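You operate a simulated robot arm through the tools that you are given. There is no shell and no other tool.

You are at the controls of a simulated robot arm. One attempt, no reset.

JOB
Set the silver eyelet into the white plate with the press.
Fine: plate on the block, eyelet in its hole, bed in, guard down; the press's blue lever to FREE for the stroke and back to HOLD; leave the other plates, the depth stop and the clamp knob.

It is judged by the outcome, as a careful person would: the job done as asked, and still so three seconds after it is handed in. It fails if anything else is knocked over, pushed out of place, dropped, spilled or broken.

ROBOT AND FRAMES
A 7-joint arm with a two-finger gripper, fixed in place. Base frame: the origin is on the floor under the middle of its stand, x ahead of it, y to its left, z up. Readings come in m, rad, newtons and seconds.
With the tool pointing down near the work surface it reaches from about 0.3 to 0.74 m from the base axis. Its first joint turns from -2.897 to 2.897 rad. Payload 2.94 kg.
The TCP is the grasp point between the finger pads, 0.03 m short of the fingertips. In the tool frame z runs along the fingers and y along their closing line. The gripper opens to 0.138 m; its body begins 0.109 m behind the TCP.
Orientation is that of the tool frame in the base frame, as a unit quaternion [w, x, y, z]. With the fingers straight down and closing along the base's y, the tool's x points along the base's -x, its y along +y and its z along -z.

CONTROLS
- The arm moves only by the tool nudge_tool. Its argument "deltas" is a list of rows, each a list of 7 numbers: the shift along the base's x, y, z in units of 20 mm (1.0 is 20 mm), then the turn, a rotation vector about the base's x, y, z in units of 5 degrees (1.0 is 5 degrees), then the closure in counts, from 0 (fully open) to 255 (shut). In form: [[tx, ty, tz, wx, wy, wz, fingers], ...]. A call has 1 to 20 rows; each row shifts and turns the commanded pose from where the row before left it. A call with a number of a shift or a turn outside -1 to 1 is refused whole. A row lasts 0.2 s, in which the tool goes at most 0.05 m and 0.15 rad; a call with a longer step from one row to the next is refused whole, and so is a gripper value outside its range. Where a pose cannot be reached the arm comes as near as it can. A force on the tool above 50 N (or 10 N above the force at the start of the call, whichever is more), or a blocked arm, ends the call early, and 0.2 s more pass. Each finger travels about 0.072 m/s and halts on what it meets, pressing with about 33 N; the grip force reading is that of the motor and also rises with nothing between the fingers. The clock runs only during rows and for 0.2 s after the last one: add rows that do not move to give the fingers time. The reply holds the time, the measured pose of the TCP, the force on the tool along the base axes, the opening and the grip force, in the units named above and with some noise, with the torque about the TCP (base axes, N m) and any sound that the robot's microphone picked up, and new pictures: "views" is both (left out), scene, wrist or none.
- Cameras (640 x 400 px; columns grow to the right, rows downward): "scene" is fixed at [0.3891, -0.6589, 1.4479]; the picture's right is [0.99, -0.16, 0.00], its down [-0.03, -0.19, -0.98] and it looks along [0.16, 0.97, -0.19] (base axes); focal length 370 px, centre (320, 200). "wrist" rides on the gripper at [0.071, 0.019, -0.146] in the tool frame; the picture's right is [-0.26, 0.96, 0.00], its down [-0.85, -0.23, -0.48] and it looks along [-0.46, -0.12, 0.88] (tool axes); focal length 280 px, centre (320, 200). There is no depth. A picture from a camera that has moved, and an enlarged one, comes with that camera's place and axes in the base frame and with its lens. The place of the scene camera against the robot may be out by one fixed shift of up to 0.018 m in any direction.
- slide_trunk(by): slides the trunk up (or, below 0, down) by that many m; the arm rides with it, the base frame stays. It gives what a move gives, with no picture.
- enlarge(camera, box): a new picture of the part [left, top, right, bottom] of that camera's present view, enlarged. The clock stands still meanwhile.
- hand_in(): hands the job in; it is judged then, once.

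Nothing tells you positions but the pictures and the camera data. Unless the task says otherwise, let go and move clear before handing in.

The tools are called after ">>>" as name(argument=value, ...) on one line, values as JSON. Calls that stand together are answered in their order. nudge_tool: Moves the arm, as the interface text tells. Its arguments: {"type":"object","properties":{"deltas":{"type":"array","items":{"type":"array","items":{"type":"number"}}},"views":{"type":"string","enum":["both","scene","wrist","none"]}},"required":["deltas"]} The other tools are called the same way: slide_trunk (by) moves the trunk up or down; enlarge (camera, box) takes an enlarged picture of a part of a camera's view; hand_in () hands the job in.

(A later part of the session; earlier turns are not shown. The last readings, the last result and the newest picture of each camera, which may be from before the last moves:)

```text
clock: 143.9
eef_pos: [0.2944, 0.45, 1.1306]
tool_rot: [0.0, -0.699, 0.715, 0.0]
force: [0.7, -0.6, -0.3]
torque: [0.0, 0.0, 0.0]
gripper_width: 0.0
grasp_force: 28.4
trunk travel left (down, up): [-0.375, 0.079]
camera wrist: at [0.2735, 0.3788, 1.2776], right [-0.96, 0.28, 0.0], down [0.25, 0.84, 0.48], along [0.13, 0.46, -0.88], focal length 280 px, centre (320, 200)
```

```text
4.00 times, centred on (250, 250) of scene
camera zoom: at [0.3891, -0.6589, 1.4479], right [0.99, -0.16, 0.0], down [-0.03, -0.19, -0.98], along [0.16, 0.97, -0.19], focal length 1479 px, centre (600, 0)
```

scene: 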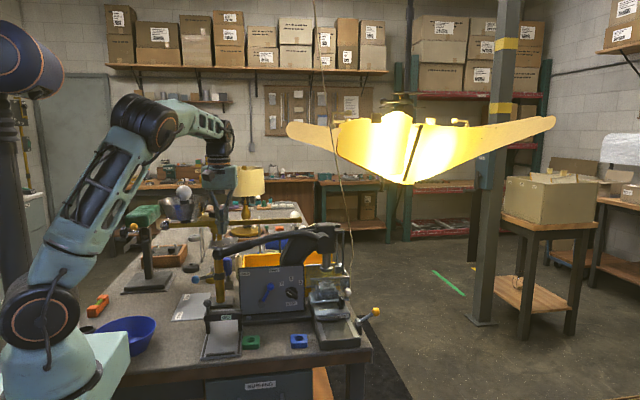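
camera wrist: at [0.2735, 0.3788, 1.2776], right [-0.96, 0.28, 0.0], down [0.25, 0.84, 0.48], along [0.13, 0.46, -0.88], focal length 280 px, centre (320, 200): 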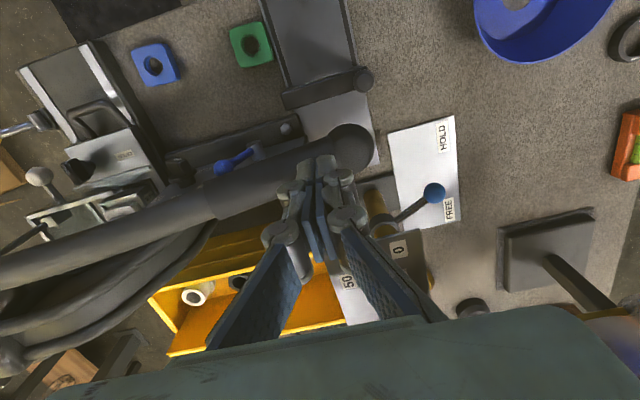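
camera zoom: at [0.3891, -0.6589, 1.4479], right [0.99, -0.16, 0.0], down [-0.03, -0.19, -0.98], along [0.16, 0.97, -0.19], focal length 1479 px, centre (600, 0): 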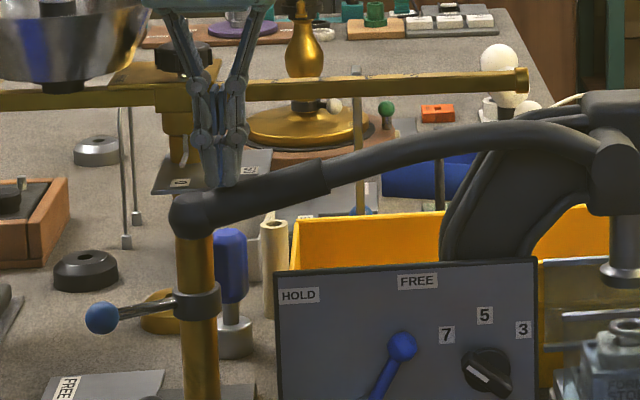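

>>> nudge_tool(deltas=[[0, 0, -0.2, 0, 0, 0, 255], [0.02, 0, -0.2, 0, 0, 0, 255], [0, 0, 0, 0, 0, 0, 255]], views="none")

>>> nudge_tool(deltas=[[0.02, 0, -0.2, 0, 0, 0, 255], [0.03, 0, -0.2, 0, 0, 0, 255], [0, 0, 0, 0, 0, 0, 255]], views="none")

>>> enlarge(camera="scene", box=[190, 210, 370, 320])

```text
clock: 144.7
eef_pos: [0.2938, 0.4497, 1.1294]
tool_rot: [0.005, -0.699, 0.715, 0.002]
force: [1.3, 3.2, 41.8]
torque: [0.0, -0.39, 0.01]
gripper_width: 0.0001
grasp_force: 28.9
trunk travel left (down, up): [-0.375, 0.079]
```

```text
clock: 145.1
eef_pos: [0.2935, 0.45, 1.1285]
tool_rot: [0.008, -0.699, 0.715, 0.002]
force: [-5.7, -10.5, 20.8]
torque: [-0.27, 0.01, -0.1]
gripper_width: 0.0
grasp_force: 29.0
trunk travel left (down, up): [-0.375, 0.079]
stopped in row 1: the force on the tool passed its limit at 55 N (the readings are from after the stop); the commanded pose is now the measured one
```

```text
3.56 times, centred on (280, 265) of scene
camera zoom: at [0.3891, -0.6589, 1.4479], right [0.99, -0.16, 0.0], down [-0.03, -0.19, -0.98], along [0.16, 0.97, -0.19], focal length 1315 px, centre (462, -31)
```

zoom: 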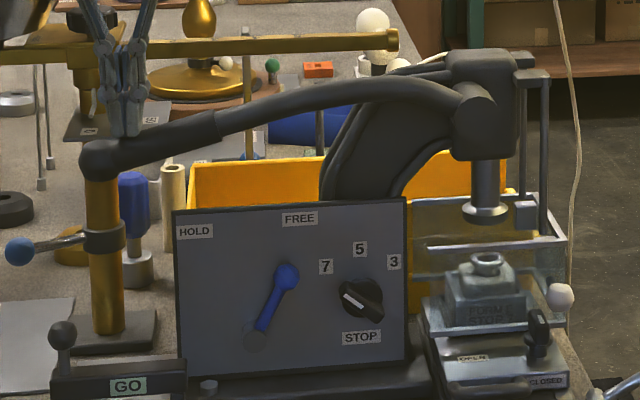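

The handle didn't move at 55 N, so something still holds it. I'll relieve the load and inspect the guard, bed lever and blue lever closely.

>>> nudge_tool(deltas=[[0, 0, 0.5, 0, 0, 0, 255], [0, 0, 0.5, 0, 0, 0, 255], [0, 0, 0, 0, 0, 0, 255]], views="wrist")

>>> enlarge(camera="scene", box=[310, 260, 365, 300])

>>> enlarge(camera="scene", box=[325, 290, 390, 340])

>>> enlarge(camera="scene", box=[235, 260, 315, 310])

>>> enlarge(camera="wrist", box=[0, 80, 200, 280])

```text
clock: 145.8
eef_pos: [0.2953, 0.4532, 1.1444]
tool_rot: [0.005, -0.699, 0.715, 0.001]
force: [-0.2, 0.2, 0.5]
torque: [0.04, -0.05, 0.01]
gripper_width: 0.0001
grasp_force: 28.5
trunk travel left (down, up): [-0.375, 0.079]
camera wrist: at [0.2745, 0.3801, 1.2909], right [-0.96, 0.28, 0.0], down [0.25, 0.84, 0.49], along [0.14, 0.47, -0.87], focal length 280 px, centre (320, 200)
```

wrist: 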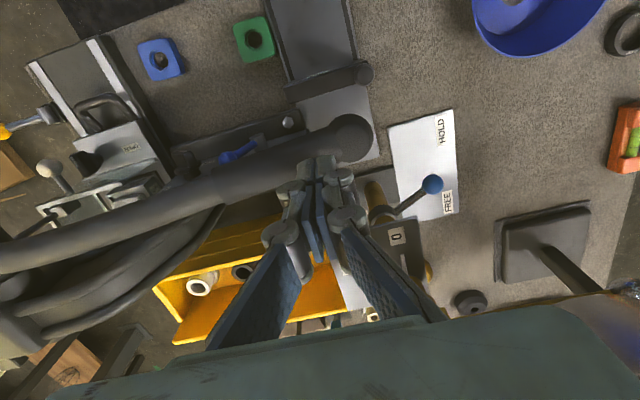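

```text
10.00 times, centred on (338, 280) of scene
camera zoom: at [0.3891, -0.6589, 1.4479], right [0.99, -0.16, 0.0], down [-0.03, -0.19, -0.98], along [0.16, 0.97, -0.19], focal length 3698 px, centre (145, -600)
```

zoom: 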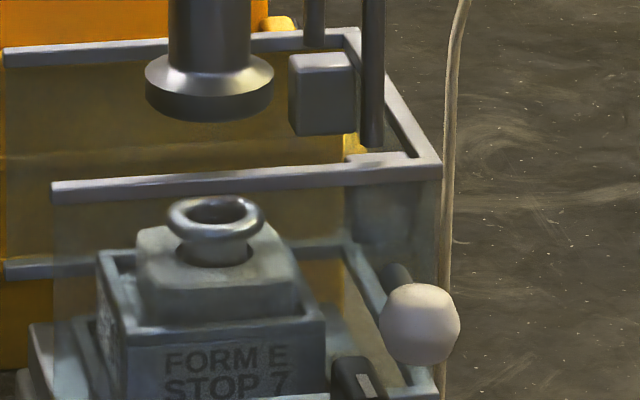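

```text
8.00 times, centred on (358, 315) of scene
camera zoom: at [0.3891, -0.6589, 1.4479], right [0.99, -0.16, 0.0], down [-0.03, -0.19, -0.98], along [0.16, 0.97, -0.19], focal length 2958 px, centre (20, -720)
```

zoom: 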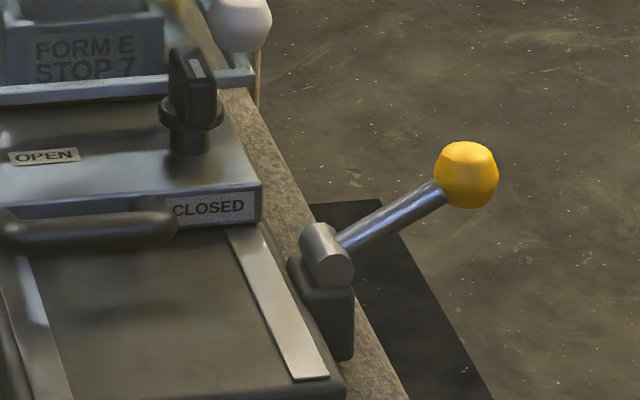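

```text
8.00 times, centred on (275, 285) of scene
camera zoom: at [0.3891, -0.6589, 1.4479], right [0.99, -0.16, 0.0], down [-0.03, -0.19, -0.98], along [0.16, 0.97, -0.19], focal length 2958 px, centre (680, -480)
```

zoom: 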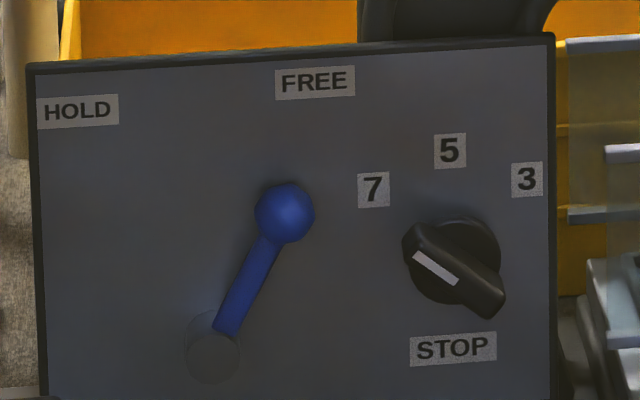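

```text
2.00 times, centred on (100, 180) of wrist
camera zoom: at [0.2745, 0.3801, 1.2909], right [-0.96, 0.28, 0.0], down [0.25, 0.84, 0.49], along [0.14, 0.47, -0.87], focal length 561 px, centre (760, 240)
```

zoom: 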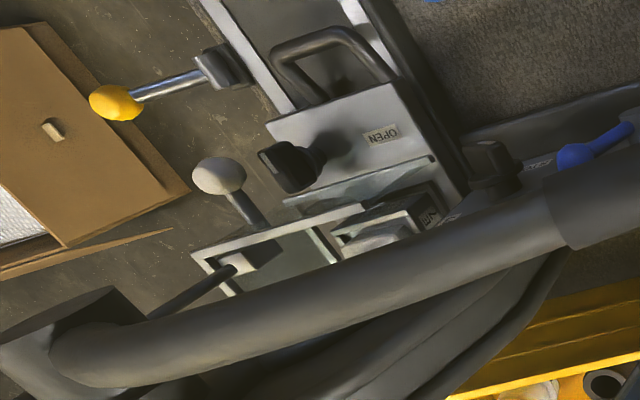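

The bed and guard are still in place. The blue lever sits at about +29°, while it started at −33°, so it may not be fully home at FREE. I'll go back and push it firmly to its end.

>>> nudge_tool(deltas=[[0, 0, 0.8, 0, 0, 0, 255], [0, -1, 0.5, 0, 0, 0, 255], [0, -1, 0, 0, 0, 0, 255], [0, -1, 0, 0, 0, 0, 255], [0, -1, 0, 0, 0, 0, 255], [0, -1, 0, 0, 0, 0, 255], [0, -1, 0, 0, 0, 0, 255], [0.5, -1, -0.3, 1, 0, 0, 255], [0.6, -1, -0.6, 1, 0, 0, 255], [0.6, 0, -0.6, 1, 0, 0, 255], [0.6, 0, -0.8, 1, 0, 0, 255], [0.6, 0, -0.8, 1, 0, 0, 255], [0.6, 0, -0.8, 1, 0, 0, 255], [0.6, 0, -0.8, 1, 0, 0, 255], [0.6, 0, -0.8, 1, 0, 0, 255], [0.15, 0, -0.8, 1, 0, 0, 255], [0, 0, -0.8, 0, 0, 0, 255], [0, 0, 0, 0, 0, 0, 255]], views="both")

```text
clock: 149.7
eef_pos: [0.3948, 0.2929, 1.0286]
tool_rot: [0.273, -0.644, 0.66, 0.275]
force: [1.0, -0.3, -0.3]
torque: [0.03, -0.01, -0.02]
gripper_width: 0.0002
grasp_force: 28.6
trunk travel left (down, up): [-0.375, 0.079]
camera wrist: at [0.3725, 0.139, 1.0816], right [-0.96, 0.2, 0.2], down [0.25, 0.25, 0.94], along [0.14, 0.95, -0.29], focal length 280 px, centre (320, 200)
```

scene: 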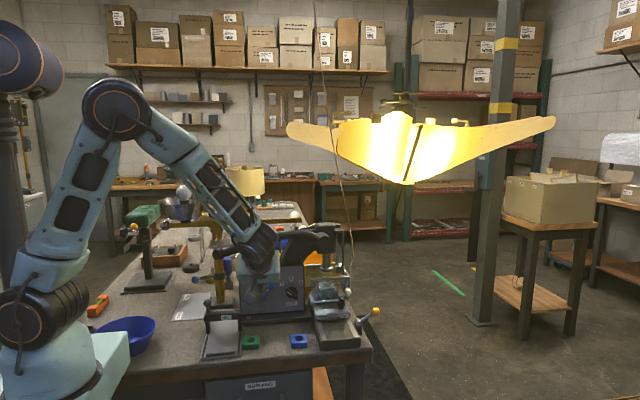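
wrist: 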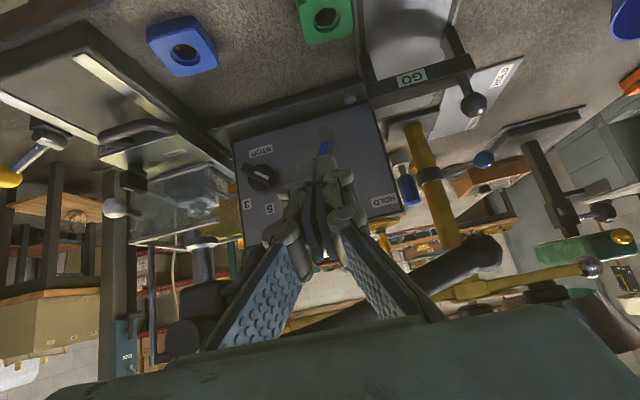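

>>> nudge_tool(deltas=[[-0.1, 0.8, -0.4, 0, 0, 0, 255], [-0.1, 0.9, -0.5, 0, 0, 0, 255], [0, 0.9, -0.5, 0, 0, 0, 255], [0, 0.9, -0.5, 0, 0, 0, 255], [0, 0.9, -0.4, 0, 0, 0, 255], [0, 0.9, -0.4, 0, 0, 0, 255], [0, 0.9, -0.1, 0, 0, 0, 255], [0, 0.9, 0, 0, 0, 0, 255], [0, 0.4, -0.1, 0, 0, 0, 255], [0, 0, 0, 0, 0, 0, 255]], views="wrist")

>>> enlarge(camera="scene", box=[235, 250, 315, 310])

>>> enlarge(camera="wrist", box=[200, 80, 400, 205])

```text
clock: 151.8
eef_pos: [0.387, 0.4425, 0.9714]
tool_rot: [0.273, -0.644, 0.659, 0.276]
force: [0.8, 0.2, 0.4]
torque: [0.03, 0.01, 0.02]
gripper_width: 0.0
grasp_force: 29.0
trunk travel left (down, up): [-0.375, 0.079]
camera wrist: at [0.3666, 0.2888, 1.0244], right [-0.96, 0.2, 0.2], down [0.25, 0.25, 0.94], along [0.14, 0.95, -0.29], focal length 280 px, centre (320, 200)
```

wrist: 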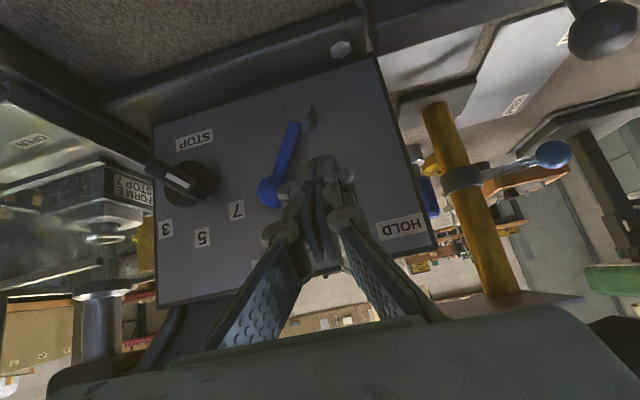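

```text
6.67 times, centred on (275, 280) of scene
camera zoom: at [0.3891, -0.6589, 1.4479], right [0.99, -0.16, 0.0], down [-0.03, -0.19, -0.98], along [0.16, 0.97, -0.19], focal length 2465 px, centre (620, -333)
```

zoom: 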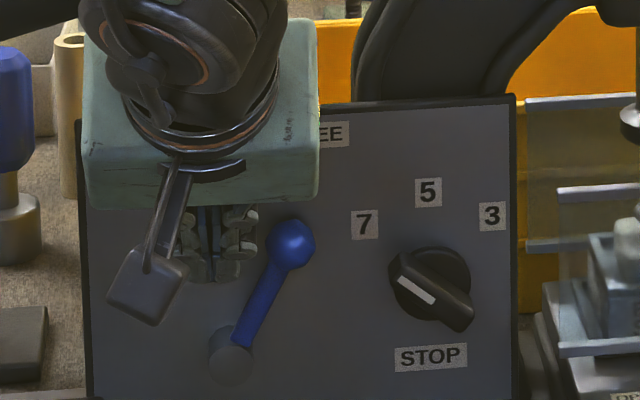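

```text
3.20 times, centred on (300, 142) of wrist
camera zoom: at [0.3666, 0.2888, 1.0244], right [-0.96, 0.2, 0.2], down [0.25, 0.25, 0.94], along [0.14, 0.95, -0.29], focal length 897 px, centre (384, 384)
```

zoom: 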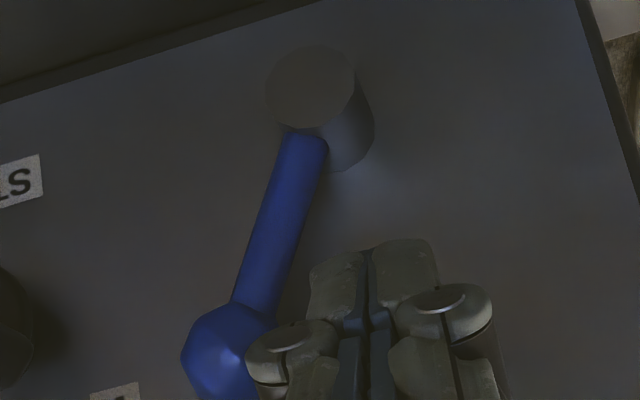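

>>> nudge_tool(deltas=[[0.25, 0, 0, 0, 0, 0, 255], [0.25, 0, 0, 0, 0, 0, 255], [0, 0, 0, 0, 0, 0, 255]], views="none")

>>> nudge_tool(deltas=[[0.2, 0, 0, 0, 0, 0, 255], [0, 0, 0, 0, 0, 0, 255]], views="none")

>>> nudge_tool(deltas=[[0.2, 0, 0, 0, 0, 0, 255], [0, 0, 0, 0, 0, 0, 255]], views="none")

>>> enlarge(camera="scene", box=[235, 250, 315, 310])

```text
clock: 152.7
eef_pos: [0.399, 0.4429, 0.9726]
tool_rot: [0.272, -0.644, 0.659, 0.276]
force: [0.7, 0.9, -0.1]
torque: [0.02, 0.01, 0.01]
gripper_width: 0.0002
grasp_force: 28.3
trunk travel left (down, up): [-0.375, 0.079]
```

```text
clock: 153.2
eef_pos: [0.403, 0.4422, 0.9713]
tool_rot: [0.274, -0.643, 0.66, 0.274]
force: [-0.4, -0.4, 0.3]
torque: [0.02, 0.0, 0.02]
gripper_width: 0.0
grasp_force: 27.9
trunk travel left (down, up): [-0.375, 0.079]
```

```text
clock: 153.8
eef_pos: [0.406, 0.4424, 0.9708]
tool_rot: [0.273, -0.643, 0.66, 0.275]
force: [0.5, -0.3, 0.3]
torque: [0.01, 0.02, -0.01]
gripper_width: 0.0002
grasp_force: 28.5
trunk travel left (down, up): [-0.375, 0.079]
```

```text
6.67 times, centred on (275, 280) of scene
camera zoom: at [0.3891, -0.6589, 1.4479], right [0.99, -0.16, 0.0], down [-0.03, -0.19, -0.98], along [0.16, 0.97, -0.19], focal length 2465 px, centre (620, -333)
```

zoom: 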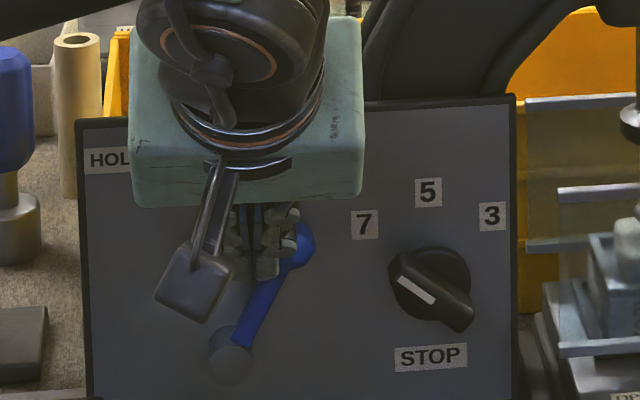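

>>> nudge_tool(deltas=[[0.2, 0, 0, 0, 0, 0, 255], [0, 0, 0, 0, 0, 0, 255]], views="none")

>>> nudge_tool(deltas=[[0.2, 0, 0, 0, 0, 0, 255], [0, 0, 0, 0, 0, 0, 255]], views="wrist")

>>> enlarge(camera="scene", box=[235, 250, 315, 310])

>>> enlarge(camera="wrist", box=[200, 80, 400, 205])

```text
clock: 154.4
eef_pos: [0.4085, 0.4422, 0.9724]
tool_rot: [0.273, -0.644, 0.659, 0.276]
force: [-9.0, -3.2, 1.4]
torque: [0.02, 0.13, 0.21]
gripper_width: 0.0
grasp_force: 28.3
trunk travel left (down, up): [-0.375, 0.079]
```

```text
clock: 155.1
eef_pos: [0.4101, 0.4422, 0.9735]
tool_rot: [0.273, -0.645, 0.658, 0.277]
force: [-19.3, -10.9, 6.6]
torque: [0.02, 0.2, 0.33]
gripper_width: 0.0002
grasp_force: 28.3
trunk travel left (down, up): [-0.375, 0.079]
camera wrist: at [0.3898, 0.2881, 1.0257], right [-0.96, 0.2, 0.2], down [0.25, 0.25, 0.94], along [0.14, 0.95, -0.29], focal length 280 px, centre (320, 200)
```

wrist: 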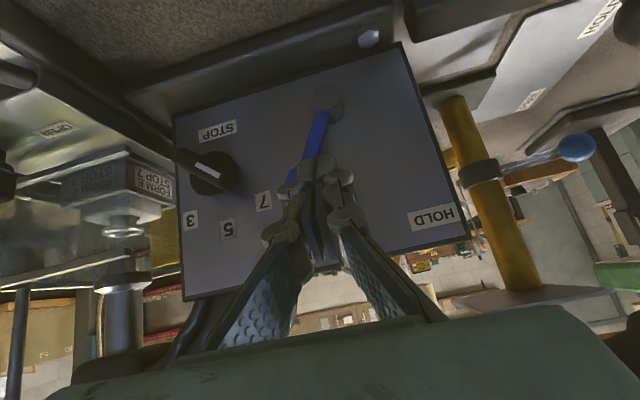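

```text
6.67 times, centred on (275, 280) of scene
camera zoom: at [0.3891, -0.6589, 1.4479], right [0.99, -0.16, 0.0], down [-0.03, -0.19, -0.98], along [0.16, 0.97, -0.19], focal length 2465 px, centre (620, -333)
```

zoom: 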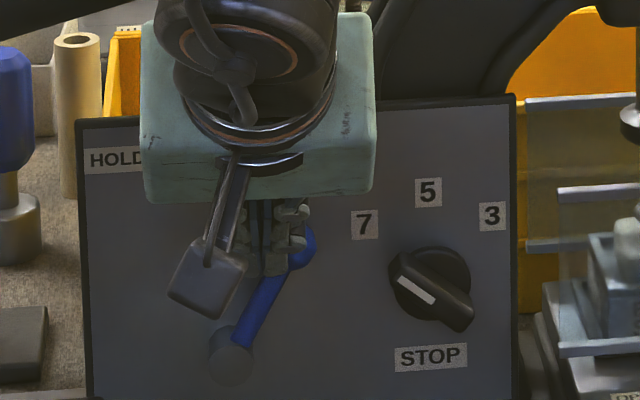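

```text
3.20 times, centred on (300, 142) of wrist
camera zoom: at [0.3898, 0.2881, 1.0257], right [-0.96, 0.2, 0.2], down [0.25, 0.25, 0.94], along [0.14, 0.95, -0.29], focal length 897 px, centre (384, 384)
```

zoom: 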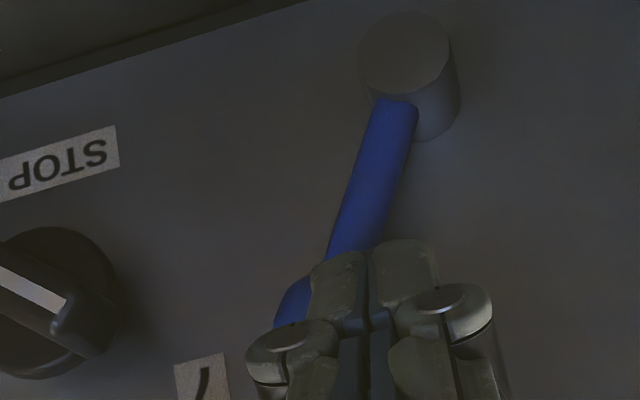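

The lever now bears on its FREE stop (about 19 N, no motion). I'll back off, return over the handle and try again.

>>> nudge_tool(deltas=[[-0.6, 0, 0, 0, 0, 0, 255], [0, -0.8, 0, 0, 0, 0, 255], [0, -1, 0, 0, 0, 0, 255], [0, -1, 0, 0, 0, 0, 255], [0, -1, 0, 0, 0, 0, 255], [0, -1, 0.4, 0, 0, 0, 255], [-0.3, -1, 0.8, 0, 0, 0, 255], [-0.6, -1, 1, 0, 0, 0, 255], [-0.6, -1, 1, -1, 0, 0, 255], [-0.6, 0, 1, -1, 0, 0, 255], [-0.6, 0, 1, -1, 0, 0, 255], [-0.6, 0, 1, -1, 0, 0, 255], [-0.5, 0, 1, -1, 0, 0, 255], [-0.5, 0, 1, -1, 0, 0, 255], [-0.5, 0, 1, -1, 0, 0, 255], [0, 0, 0.5, -1, 0, 0, 255], [0, 0, 0, -1.0, 0, 0, 255], [0, 0, 0, 0, 0, 0, 255]], views="both")

>>> enlarge(camera="scene", box=[235, 260, 315, 310])

```text
clock: 158.8
eef_pos: [0.307, 0.287, 1.1658]
tool_rot: [0.005, -0.699, 0.715, 0.0]
force: [0.2, -0.5, -0.5]
torque: [0.01, 0.03, 0.0]
gripper_width: 0.0
grasp_force: 28.5
trunk travel left (down, up): [-0.375, 0.079]
camera wrist: at [0.2861, 0.2146, 1.3112], right [-0.96, 0.28, 0.0], down [0.25, 0.84, 0.48], along [0.14, 0.46, -0.87], focal length 280 px, centre (320, 200)
```

scene: 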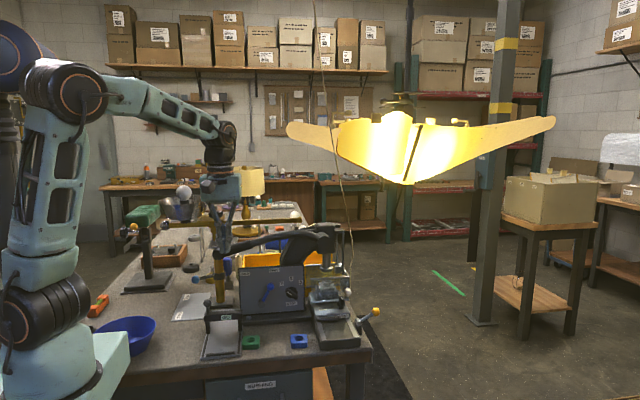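
wrist: 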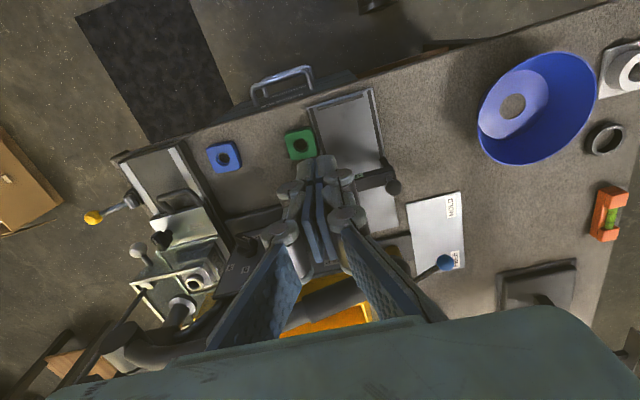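

```text
8.00 times, centred on (275, 285) of scene
camera zoom: at [0.3891, -0.6589, 1.4479], right [0.99, -0.16, 0.0], down [-0.03, -0.19, -0.98], along [0.16, 0.97, -0.19], focal length 2958 px, centre (680, -480)
```

zoom: 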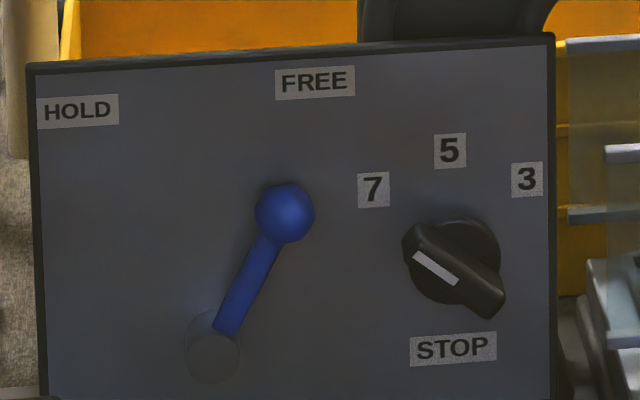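

>>> enlarge(camera="wrist", box=[70, 170, 270, 350])

>>> enlarge(camera="wrist", box=[80, 140, 240, 260])

>>> enlarge(camera="wrist", box=[120, 250, 260, 350])

>>> enlarge(camera="scene", box=[305, 215, 365, 265])

```text
2.22 times, centred on (170, 260) of wrist
camera zoom: at [0.2861, 0.2146, 1.3112], right [-0.96, 0.28, 0.0], down [0.25, 0.84, 0.48], along [0.14, 0.46, -0.87], focal length 623 px, centre (653, 67)
```

zoom: 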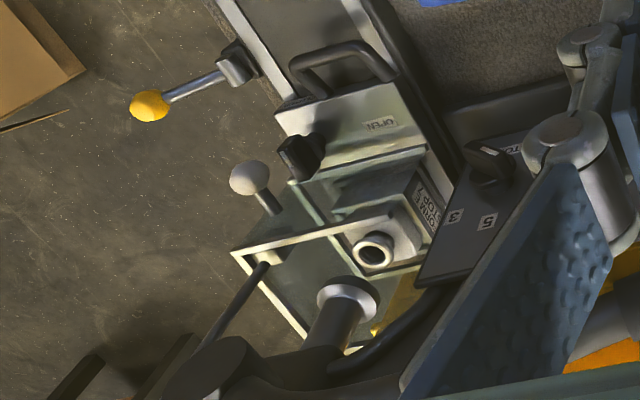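

```text
3.33 times, centred on (160, 200) of wrist
camera zoom: at [0.2861, 0.2146, 1.3112], right [-0.96, 0.28, 0.0], down [0.25, 0.84, 0.48], along [0.14, 0.46, -0.87], focal length 935 px, centre (853, 200)
```

zoom: 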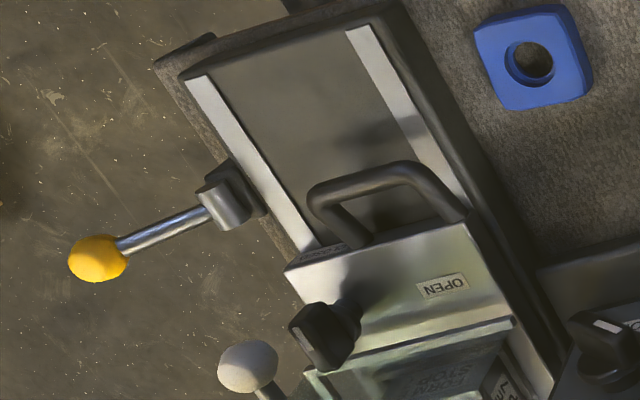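

```text
4.00 times, centred on (190, 300) of wrist
camera zoom: at [0.2861, 0.2146, 1.3112], right [-0.96, 0.28, 0.0], down [0.25, 0.84, 0.48], along [0.14, 0.46, -0.87], focal length 1122 px, centre (840, -200)
```

zoom: 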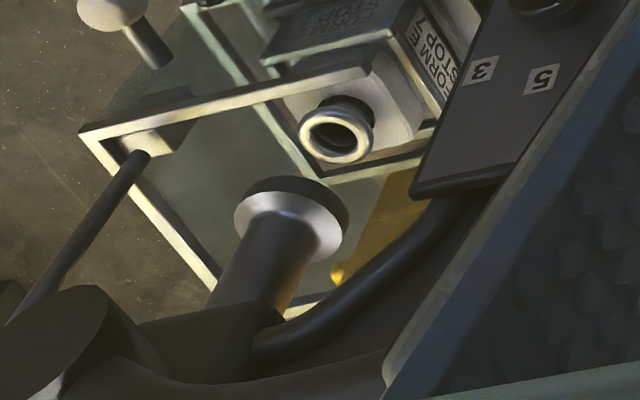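

```text
8.00 times, centred on (335, 240) of scene
camera zoom: at [0.3891, -0.6589, 1.4479], right [0.99, -0.16, 0.0], down [-0.03, -0.19, -0.98], along [0.16, 0.97, -0.19], focal length 2958 px, centre (200, -120)
```

zoom: 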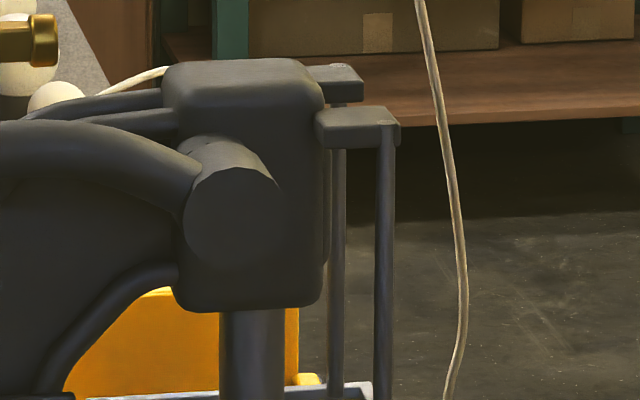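

The lever is fully at its stop, and the eyelet is directly under the ram, so the lock must lie elsewhere. To test the handle's motion in both directions, I'll turn the gripper to grasp it across y.

>>> nudge_tool(deltas=[[0, 0, 0.5, 0, 0, -1, 200], [0, 0, 0.5, 0, 0, -1, 160], [0, 0, 0, 0, 0, -1, 125], [0, 0, 0, 0, 0, -1, 125], [0, 0, 0, 0, 0, -1, 125], [0, 0, 0, 0, 0, -1, 125], [0, 0, 0, 0, 0, -1, 125], [0, 0, 0, 0, 0, -1, 125], [0, 0, 0, 0, 0, -1, 125], [0, 0, 0, 0, 0, -1, 125], [0, 0, 0, 0, 0, -1, 125], [0, 0, 0, 0, 0, -1, 125], [0, 0, 0, 0, 0, -1, 125], [0, 0, 0, 0, 0, -1, 125], [0, 0, 0, 0, 0, -1, 125], [0, 0, 0, 0, 0, -1, 125], [0, 0, 0, 0, 0, -1, 125], [0, 0, 0, 0, 0, -0.74, 125], [0, 0, 0, 0, 0, 0, 125]], views="both")

```text
clock: 162.8
eef_pos: [0.3104, 0.2853, 1.1754]
tool_rot: [-0.007, 0.005, 1.0, -0.006]
force: [-0.1, 0.2, -0.8]
torque: [-0.02, -0.02, 0.0]
gripper_width: 0.0707
grasp_force: 0.1
trunk travel left (down, up): [-0.375, 0.079]
camera wrist: at [0.2417, 0.3056, 1.3241], right [0.27, 0.96, -0.02], down [0.85, -0.23, 0.47], along [0.45, -0.14, -0.88], focal length 280 px, centre (320, 200)
```

scene: 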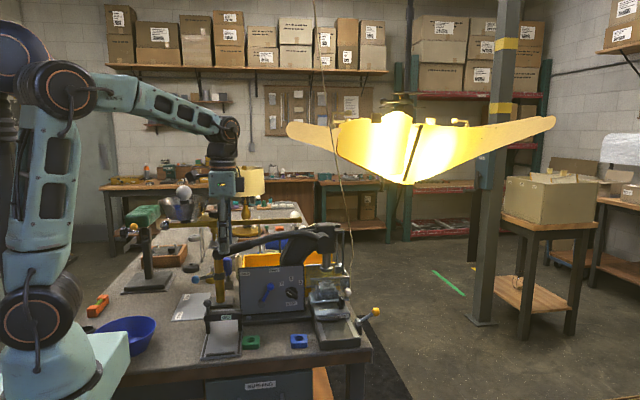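
wrist: 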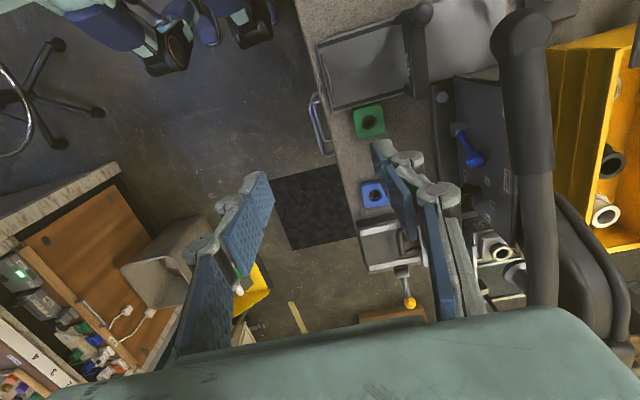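

>>> nudge_tool(deltas=[[0, 1, 0, 0, 0, 0, 125], [0, 1, 0, 0, 0, 0, 125], [-0.2, 1, 0, 0, 0, 0, 125], [-0.2, 1, 0, 0, 0, 0, 125], [-0.2, 1, 0, 0, 0, 0, 125], [-0.2, 1, 0, 0, 0, 0, 125], [-0.1, 1, 0, 0, 0, 0, 125], [0, 1, 0, 0, 0, 0, 125], [0, 0.2, 0, 0, 0, 0, 125], [0, 0, 0, 0, 0, 0, 125]], views="both")

>>> enlarge(camera="scene", box=[170, 200, 330, 300])

```text
clock: 165.1
eef_pos: [0.2882, 0.4503, 1.1871]
tool_rot: [0.005, -0.001, 1.0, -0.003]
force: [-0.1, -0.1, 1.1]
torque: [-0.01, -0.04, 0.01]
gripper_width: 0.0705
grasp_force: 0.0
trunk travel left (down, up): [-0.375, 0.079]
camera wrist: at [0.2159, 0.4705, 1.3318], right [0.26, 0.97, 0.0], down [0.84, -0.23, 0.49], along [0.47, -0.13, -0.87], focal length 280 px, centre (320, 200)
```

scene: 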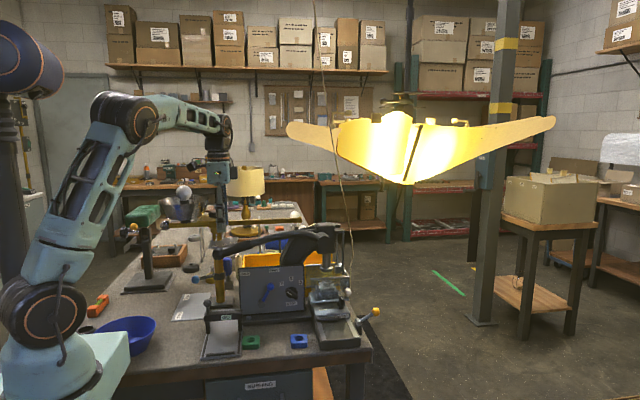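
wrist: 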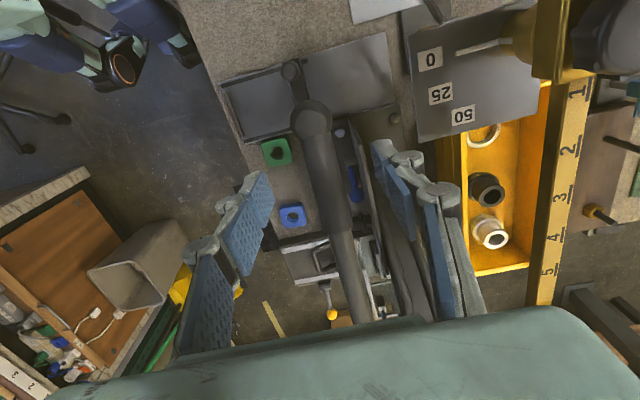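

```text
4.00 times, centred on (250, 250) of scene
camera zoom: at [0.3891, -0.6589, 1.4479], right [0.99, -0.16, 0.0], down [-0.03, -0.19, -0.98], along [0.16, 0.97, -0.19], focal length 1479 px, centre (600, 0)
```

zoom: 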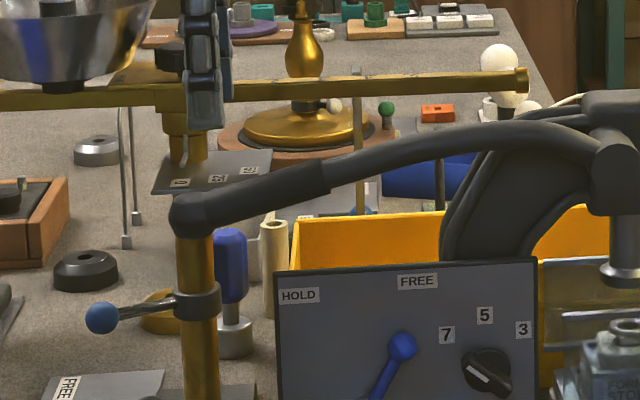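

>>> nudge_tool(deltas=[[0, 0, -1, 0, 0, 0, 125], [0, 0, -1, 0, 0, 0, 125], [0, 0, -1, 0, 0, 0, 125], [0, 0, -1, 0, 0, 0, 125], [0, 0, -0.8, 0, 0, 0, 125], [0, 0, -0.4, 0, 0, 0, 125], [0, 0, 0, 0, 0, 0, 125]], views="both")

>>> enlarge(camera="scene", box=[170, 210, 330, 310])

>>> enlarge(camera="wrist", box=[220, 90, 460, 240])

```text
clock: 166.7
eef_pos: [0.2891, 0.4504, 1.0814]
tool_rot: [0.006, 0.0, 1.0, -0.003]
force: [0.2, 0.5, -0.3]
torque: [-0.02, -0.02, 0.0]
gripper_width: 0.0704
grasp_force: 0.1
trunk travel left (down, up): [-0.375, 0.079]
camera wrist: at [0.2164, 0.4695, 1.2268], right [0.26, 0.97, 0.0], down [0.84, -0.23, 0.49], along [0.47, -0.13, -0.87], focal length 280 px, centre (320, 200)
```

scene: 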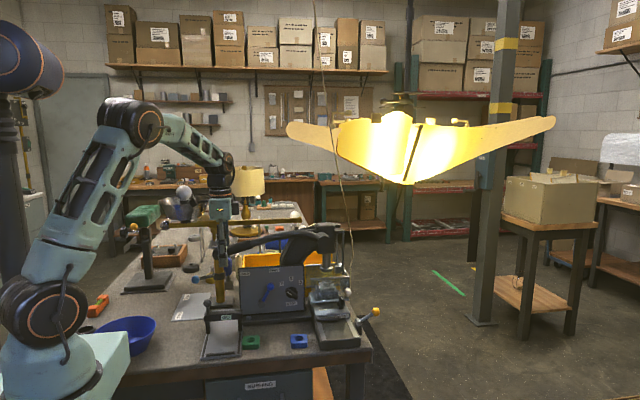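
wrist: 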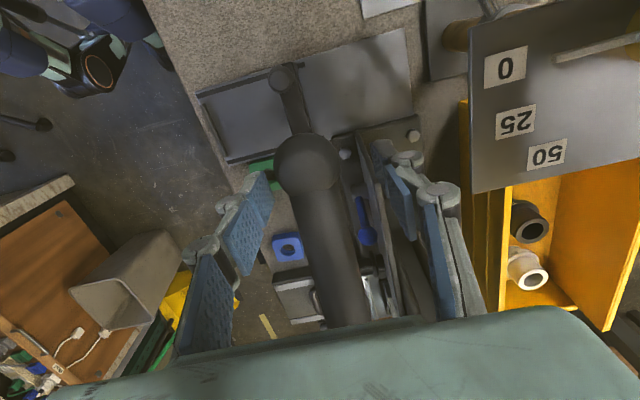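

```text
4.00 times, centred on (250, 260) of scene
camera zoom: at [0.3891, -0.6589, 1.4479], right [0.99, -0.16, 0.0], down [-0.03, -0.19, -0.98], along [0.16, 0.97, -0.19], focal length 1479 px, centre (600, -40)
```

zoom: 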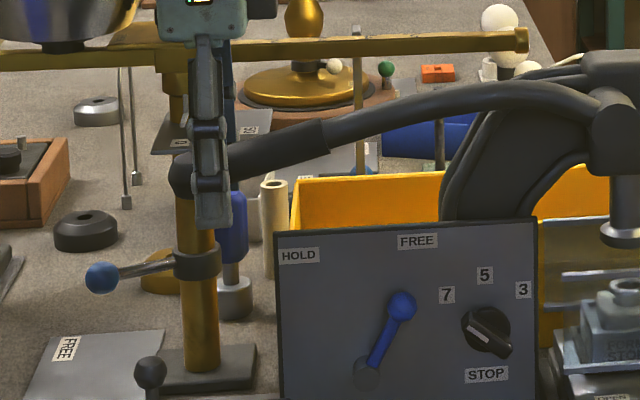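

```text
2.67 times, centred on (340, 165) of wrist
camera zoom: at [0.2164, 0.4695, 1.2268], right [0.26, 0.97, 0.0], down [0.84, -0.23, 0.49], along [0.47, -0.13, -0.87], focal length 748 px, centre (267, 293)
```

zoom: 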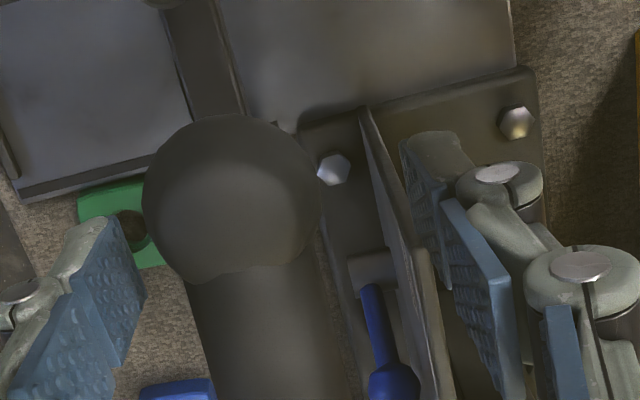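

The handle's rod is centred between the fingers. I'll close on it gently.

>>> nudge_tool(deltas=[[0, 0, 0, 0, 0, 0, 160], [0, 0, 0, 0, 0, 0, 190], [0, 0, 0, 0, 0, 0, 220], [0, 0, 0, 0, 0, 0, 255], [0, 0, 0, 0, 0, 0, 255]], views="wrist")

>>> nudge_tool(deltas=[[0, 0, 0.15, 0, 0, 0, 255], [0, 0, 0.15, 0, 0, 0, 255], [0, 0, 0, 0, 0, 0, 255]], views="none")

```text
clock: 167.8
eef_pos: [0.2885, 0.4458, 1.0806]
tool_rot: [0.004, 0.001, 1.0, -0.003]
force: [-0.7, -15.8, -3.9]
torque: [-0.23, -0.08, 0.17]
gripper_width: 0.0354
grasp_force: 45.7
trunk travel left (down, up): [-0.375, 0.079]
camera wrist: at [0.2169, 0.467, 1.2269], right [0.26, 0.96, -0.01], down [0.84, -0.23, 0.49], along [0.47, -0.13, -0.87], focal length 280 px, centre (320, 200)
```

wrist: 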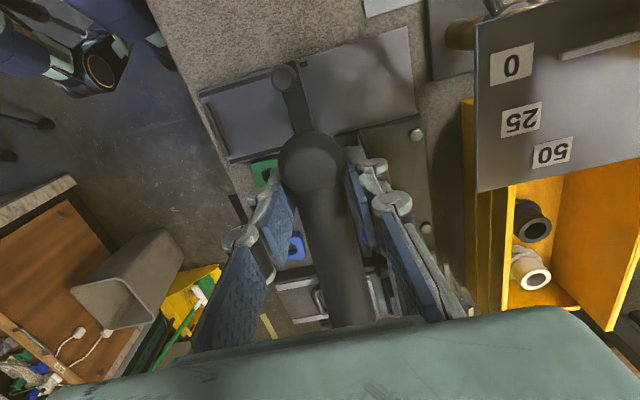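

```text
clock: 168.7
eef_pos: [0.2967, 0.4469, 1.0878]
tool_rot: [0.009, 0.002, 1.0, -0.001]
force: [23.6, -18.3, 0.4]
torque: [0.28, -0.36, 0.1]
gripper_width: 0.0272
grasp_force: 45.3
trunk travel left (down, up): [-0.375, 0.079]
```

>>> nudge_tool(deltas=[[0, 0, 0, 0, 0, 0, 255]], views="both")

>>> enlarge(camera="scene", box=[190, 210, 370, 320])

>>> enlarge(camera="wrist", box=[220, 90, 460, 240])

```text
clock: 169.1
eef_pos: [0.2959, 0.4473, 1.0887]
tool_rot: [0.008, 0.001, 1.0, -0.002]
force: [26.9, -14.4, 0.9]
torque: [0.36, -0.91, 0.17]
gripper_width: 0.0269
grasp_force: 44.7
trunk travel left (down, up): [-0.375, 0.079]
camera wrist: at [0.223, 0.4666, 1.2335], right [0.26, 0.96, 0.0], down [0.84, -0.23, 0.49], along [0.47, -0.13, -0.87], focal length 280 px, centre (320, 200)
```

scene: 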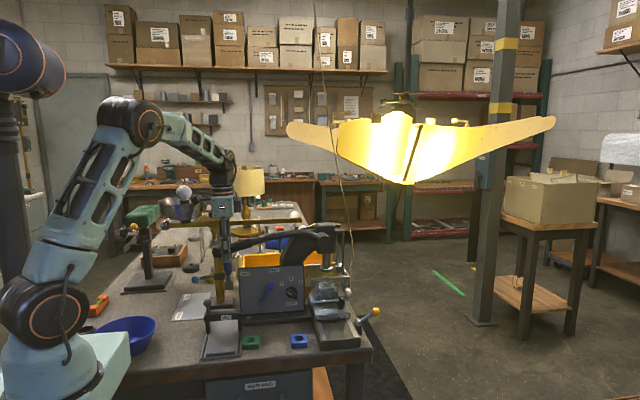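
wrist: 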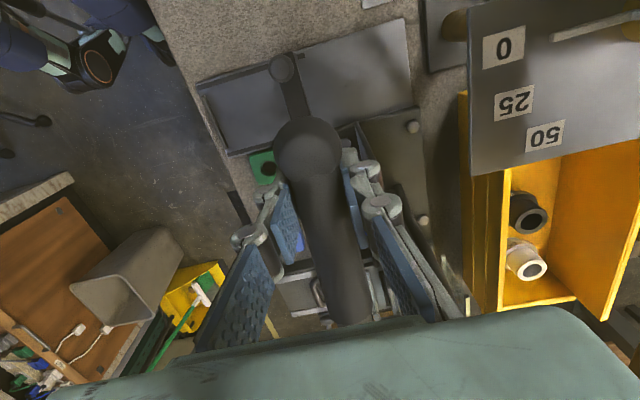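

```text
3.56 times, centred on (280, 265) of scene
camera zoom: at [0.3891, -0.6589, 1.4479], right [0.99, -0.16, 0.0], down [-0.03, -0.19, -0.98], along [0.16, 0.97, -0.19], focal length 1315 px, centre (462, -31)
```

zoom: 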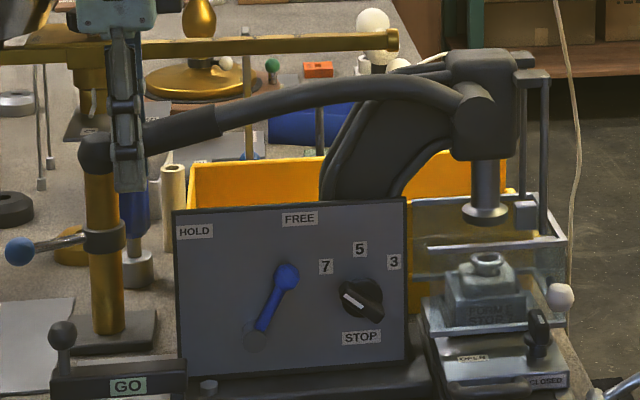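

```text
2.67 times, centred on (340, 165) of wrist
camera zoom: at [0.223, 0.4666, 1.2335], right [0.26, 0.96, 0.0], down [0.84, -0.23, 0.49], along [0.47, -0.13, -0.87], focal length 748 px, centre (267, 293)
```

zoom: 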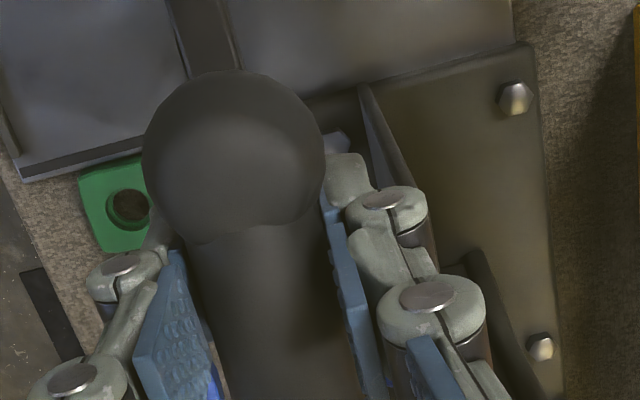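

The handle's end rose about 7 mm with the gripper and almost no force, so it moves upward freely. I'll relieve the side forces, lift a bit more and see what the ram does.

>>> nudge_tool(deltas=[[0.35, -0.15, 0, 0, 0, 0, 255], [0, 0, 0.3, 0, 0, 0, 255], [0, 0, 0.4, 0, 0, 0, 255], [0, 0, 0.4, 0, 0, 0, 255], [0, 0, 0, 0, 0, 0, 255]], views="none")

>>> enlarge(camera="scene", box=[190, 210, 370, 320])

>>> enlarge(camera="scene", box=[300, 230, 370, 300])

```text
clock: 170.2
eef_pos: [0.2968, 0.4466, 1.1092]
tool_rot: [0.003, -0.001, 1.0, -0.003]
force: [2.4, -10.6, -9.1]
torque: [0.04, 1.14, 0.01]
gripper_width: 0.0271
grasp_force: 45.1
trunk travel left (down, up): [-0.375, 0.079]
```

```text
3.56 times, centred on (280, 265) of scene
camera zoom: at [0.3891, -0.6589, 1.4479], right [0.99, -0.16, 0.0], down [-0.03, -0.19, -0.98], along [0.16, 0.97, -0.19], focal length 1315 px, centre (462, -31)
```

zoom: 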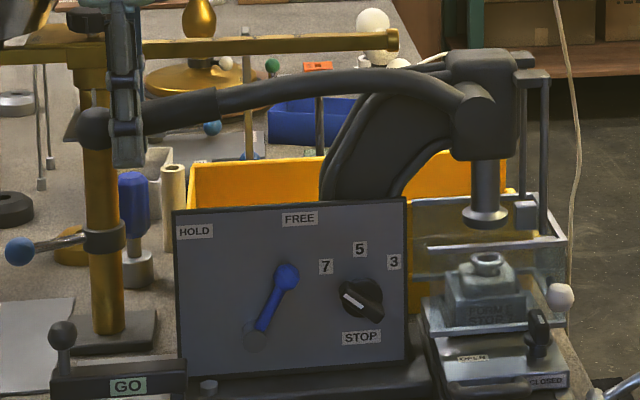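

```text
5.71 times, centred on (335, 265) of scene
camera zoom: at [0.3891, -0.6589, 1.4479], right [0.99, -0.16, 0.0], down [-0.03, -0.19, -0.98], along [0.16, 0.97, -0.19], focal length 2113 px, centre (234, -171)
```

zoom: 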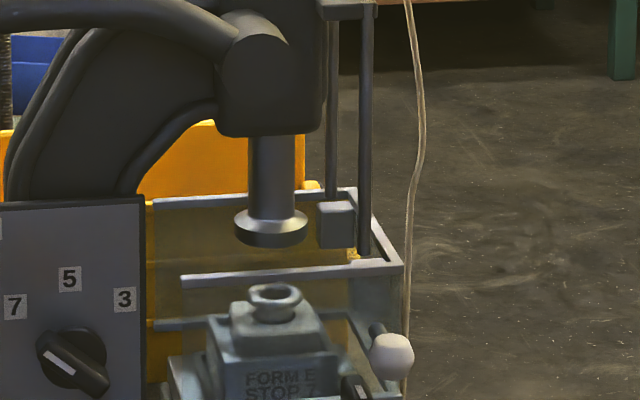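

Lifting the handle drives the ram down (about 5 mm for a 27 mm lift), so the stroke is an upward swing. I'll follow the handle's arc about its pivot upward in small steps and watch the ram and forces.

>>> nudge_tool(deltas=[[0.008, -0.05, 0.645, 0, 0, 0, 255], [0.037, 0, 0.643, 0, 0, 0, 255], [0.064, 0, 0.641, 0, 0, 0, 255], [0.092, 0, 0.638, 0, 0, 0, 255], [0, 0, 0, 0, 0, 0, 255]], views="wrist")

>>> enlarge(camera="scene", box=[190, 190, 370, 310])

```text
clock: 171.4
eef_pos: [0.301, 0.4469, 1.1606]
tool_rot: [0.005, -0.001, 1.0, -0.002]
force: [2.9, -3.4, -8.1]
torque: [0.0, 0.88, -0.02]
gripper_width: 0.0269
grasp_force: 44.9
trunk travel left (down, up): [-0.375, 0.079]
camera wrist: at [0.2289, 0.4665, 1.3069], right [0.26, 0.97, 0.0], down [0.84, -0.23, 0.48], along [0.47, -0.13, -0.87], focal length 280 px, centre (320, 200)
```

wrist: 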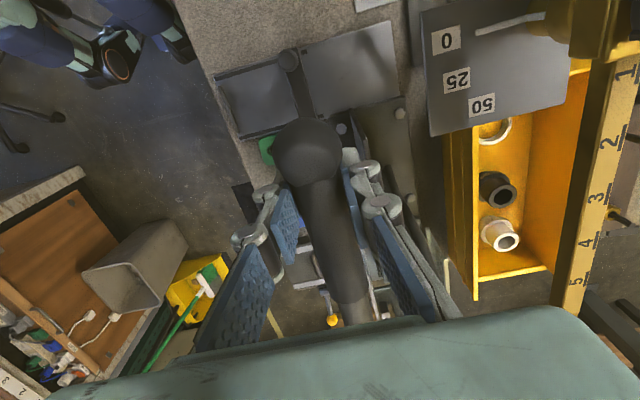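

```text
3.33 times, centred on (280, 250) of scene
camera zoom: at [0.3891, -0.6589, 1.4479], right [0.99, -0.16, 0.0], down [-0.03, -0.19, -0.98], along [0.16, 0.97, -0.19], focal length 1233 px, centre (453, 33)
```

zoom: 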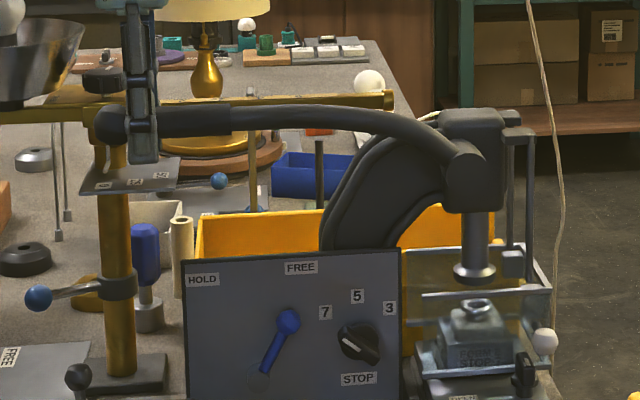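

The ram is coming down smoothly with only about 8 N on the handle. I'll continue along the arc.

>>> nudge_tool(deltas=[[0.12, 0, 0.634, 0, 0, 0, 255], [0.148, 0, 0.628, 0, 0, 0, 255], [0, 0, 0, 0, 0, 0, 255]], views="none")

>>> enlarge(camera="scene", box=[300, 230, 370, 300])

>>> enlarge(camera="scene", box=[190, 190, 370, 310])

```text
clock: 172.2
eef_pos: [0.3061, 0.4466, 1.1839]
tool_rot: [0.005, -0.001, 1.0, -0.003]
force: [9.0, -1.6, -9.4]
torque: [0.01, 0.82, 0.02]
gripper_width: 0.0274
grasp_force: 45.2
trunk travel left (down, up): [-0.375, 0.079]
```

```text
5.71 times, centred on (335, 265) of scene
camera zoom: at [0.3891, -0.6589, 1.4479], right [0.99, -0.16, 0.0], down [-0.03, -0.19, -0.98], along [0.16, 0.97, -0.19], focal length 2113 px, centre (234, -171)
```

zoom: 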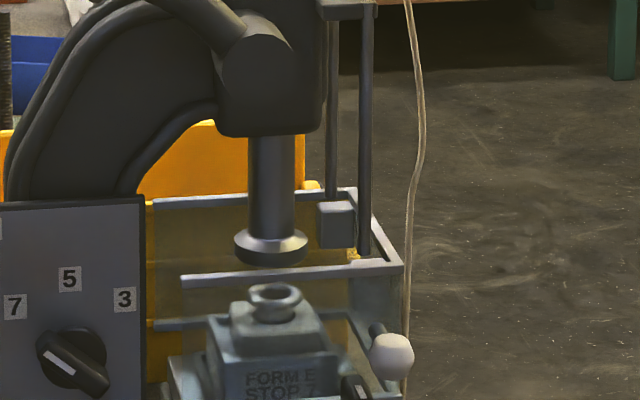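

```text
3.33 times, centred on (280, 250) of scene
camera zoom: at [0.3891, -0.6589, 1.4479], right [0.99, -0.16, 0.0], down [-0.03, -0.19, -0.98], along [0.16, 0.97, -0.19], focal length 1233 px, centre (453, 33)
```

zoom: 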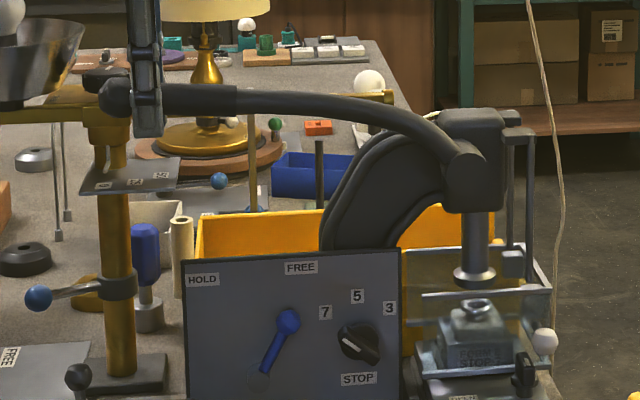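

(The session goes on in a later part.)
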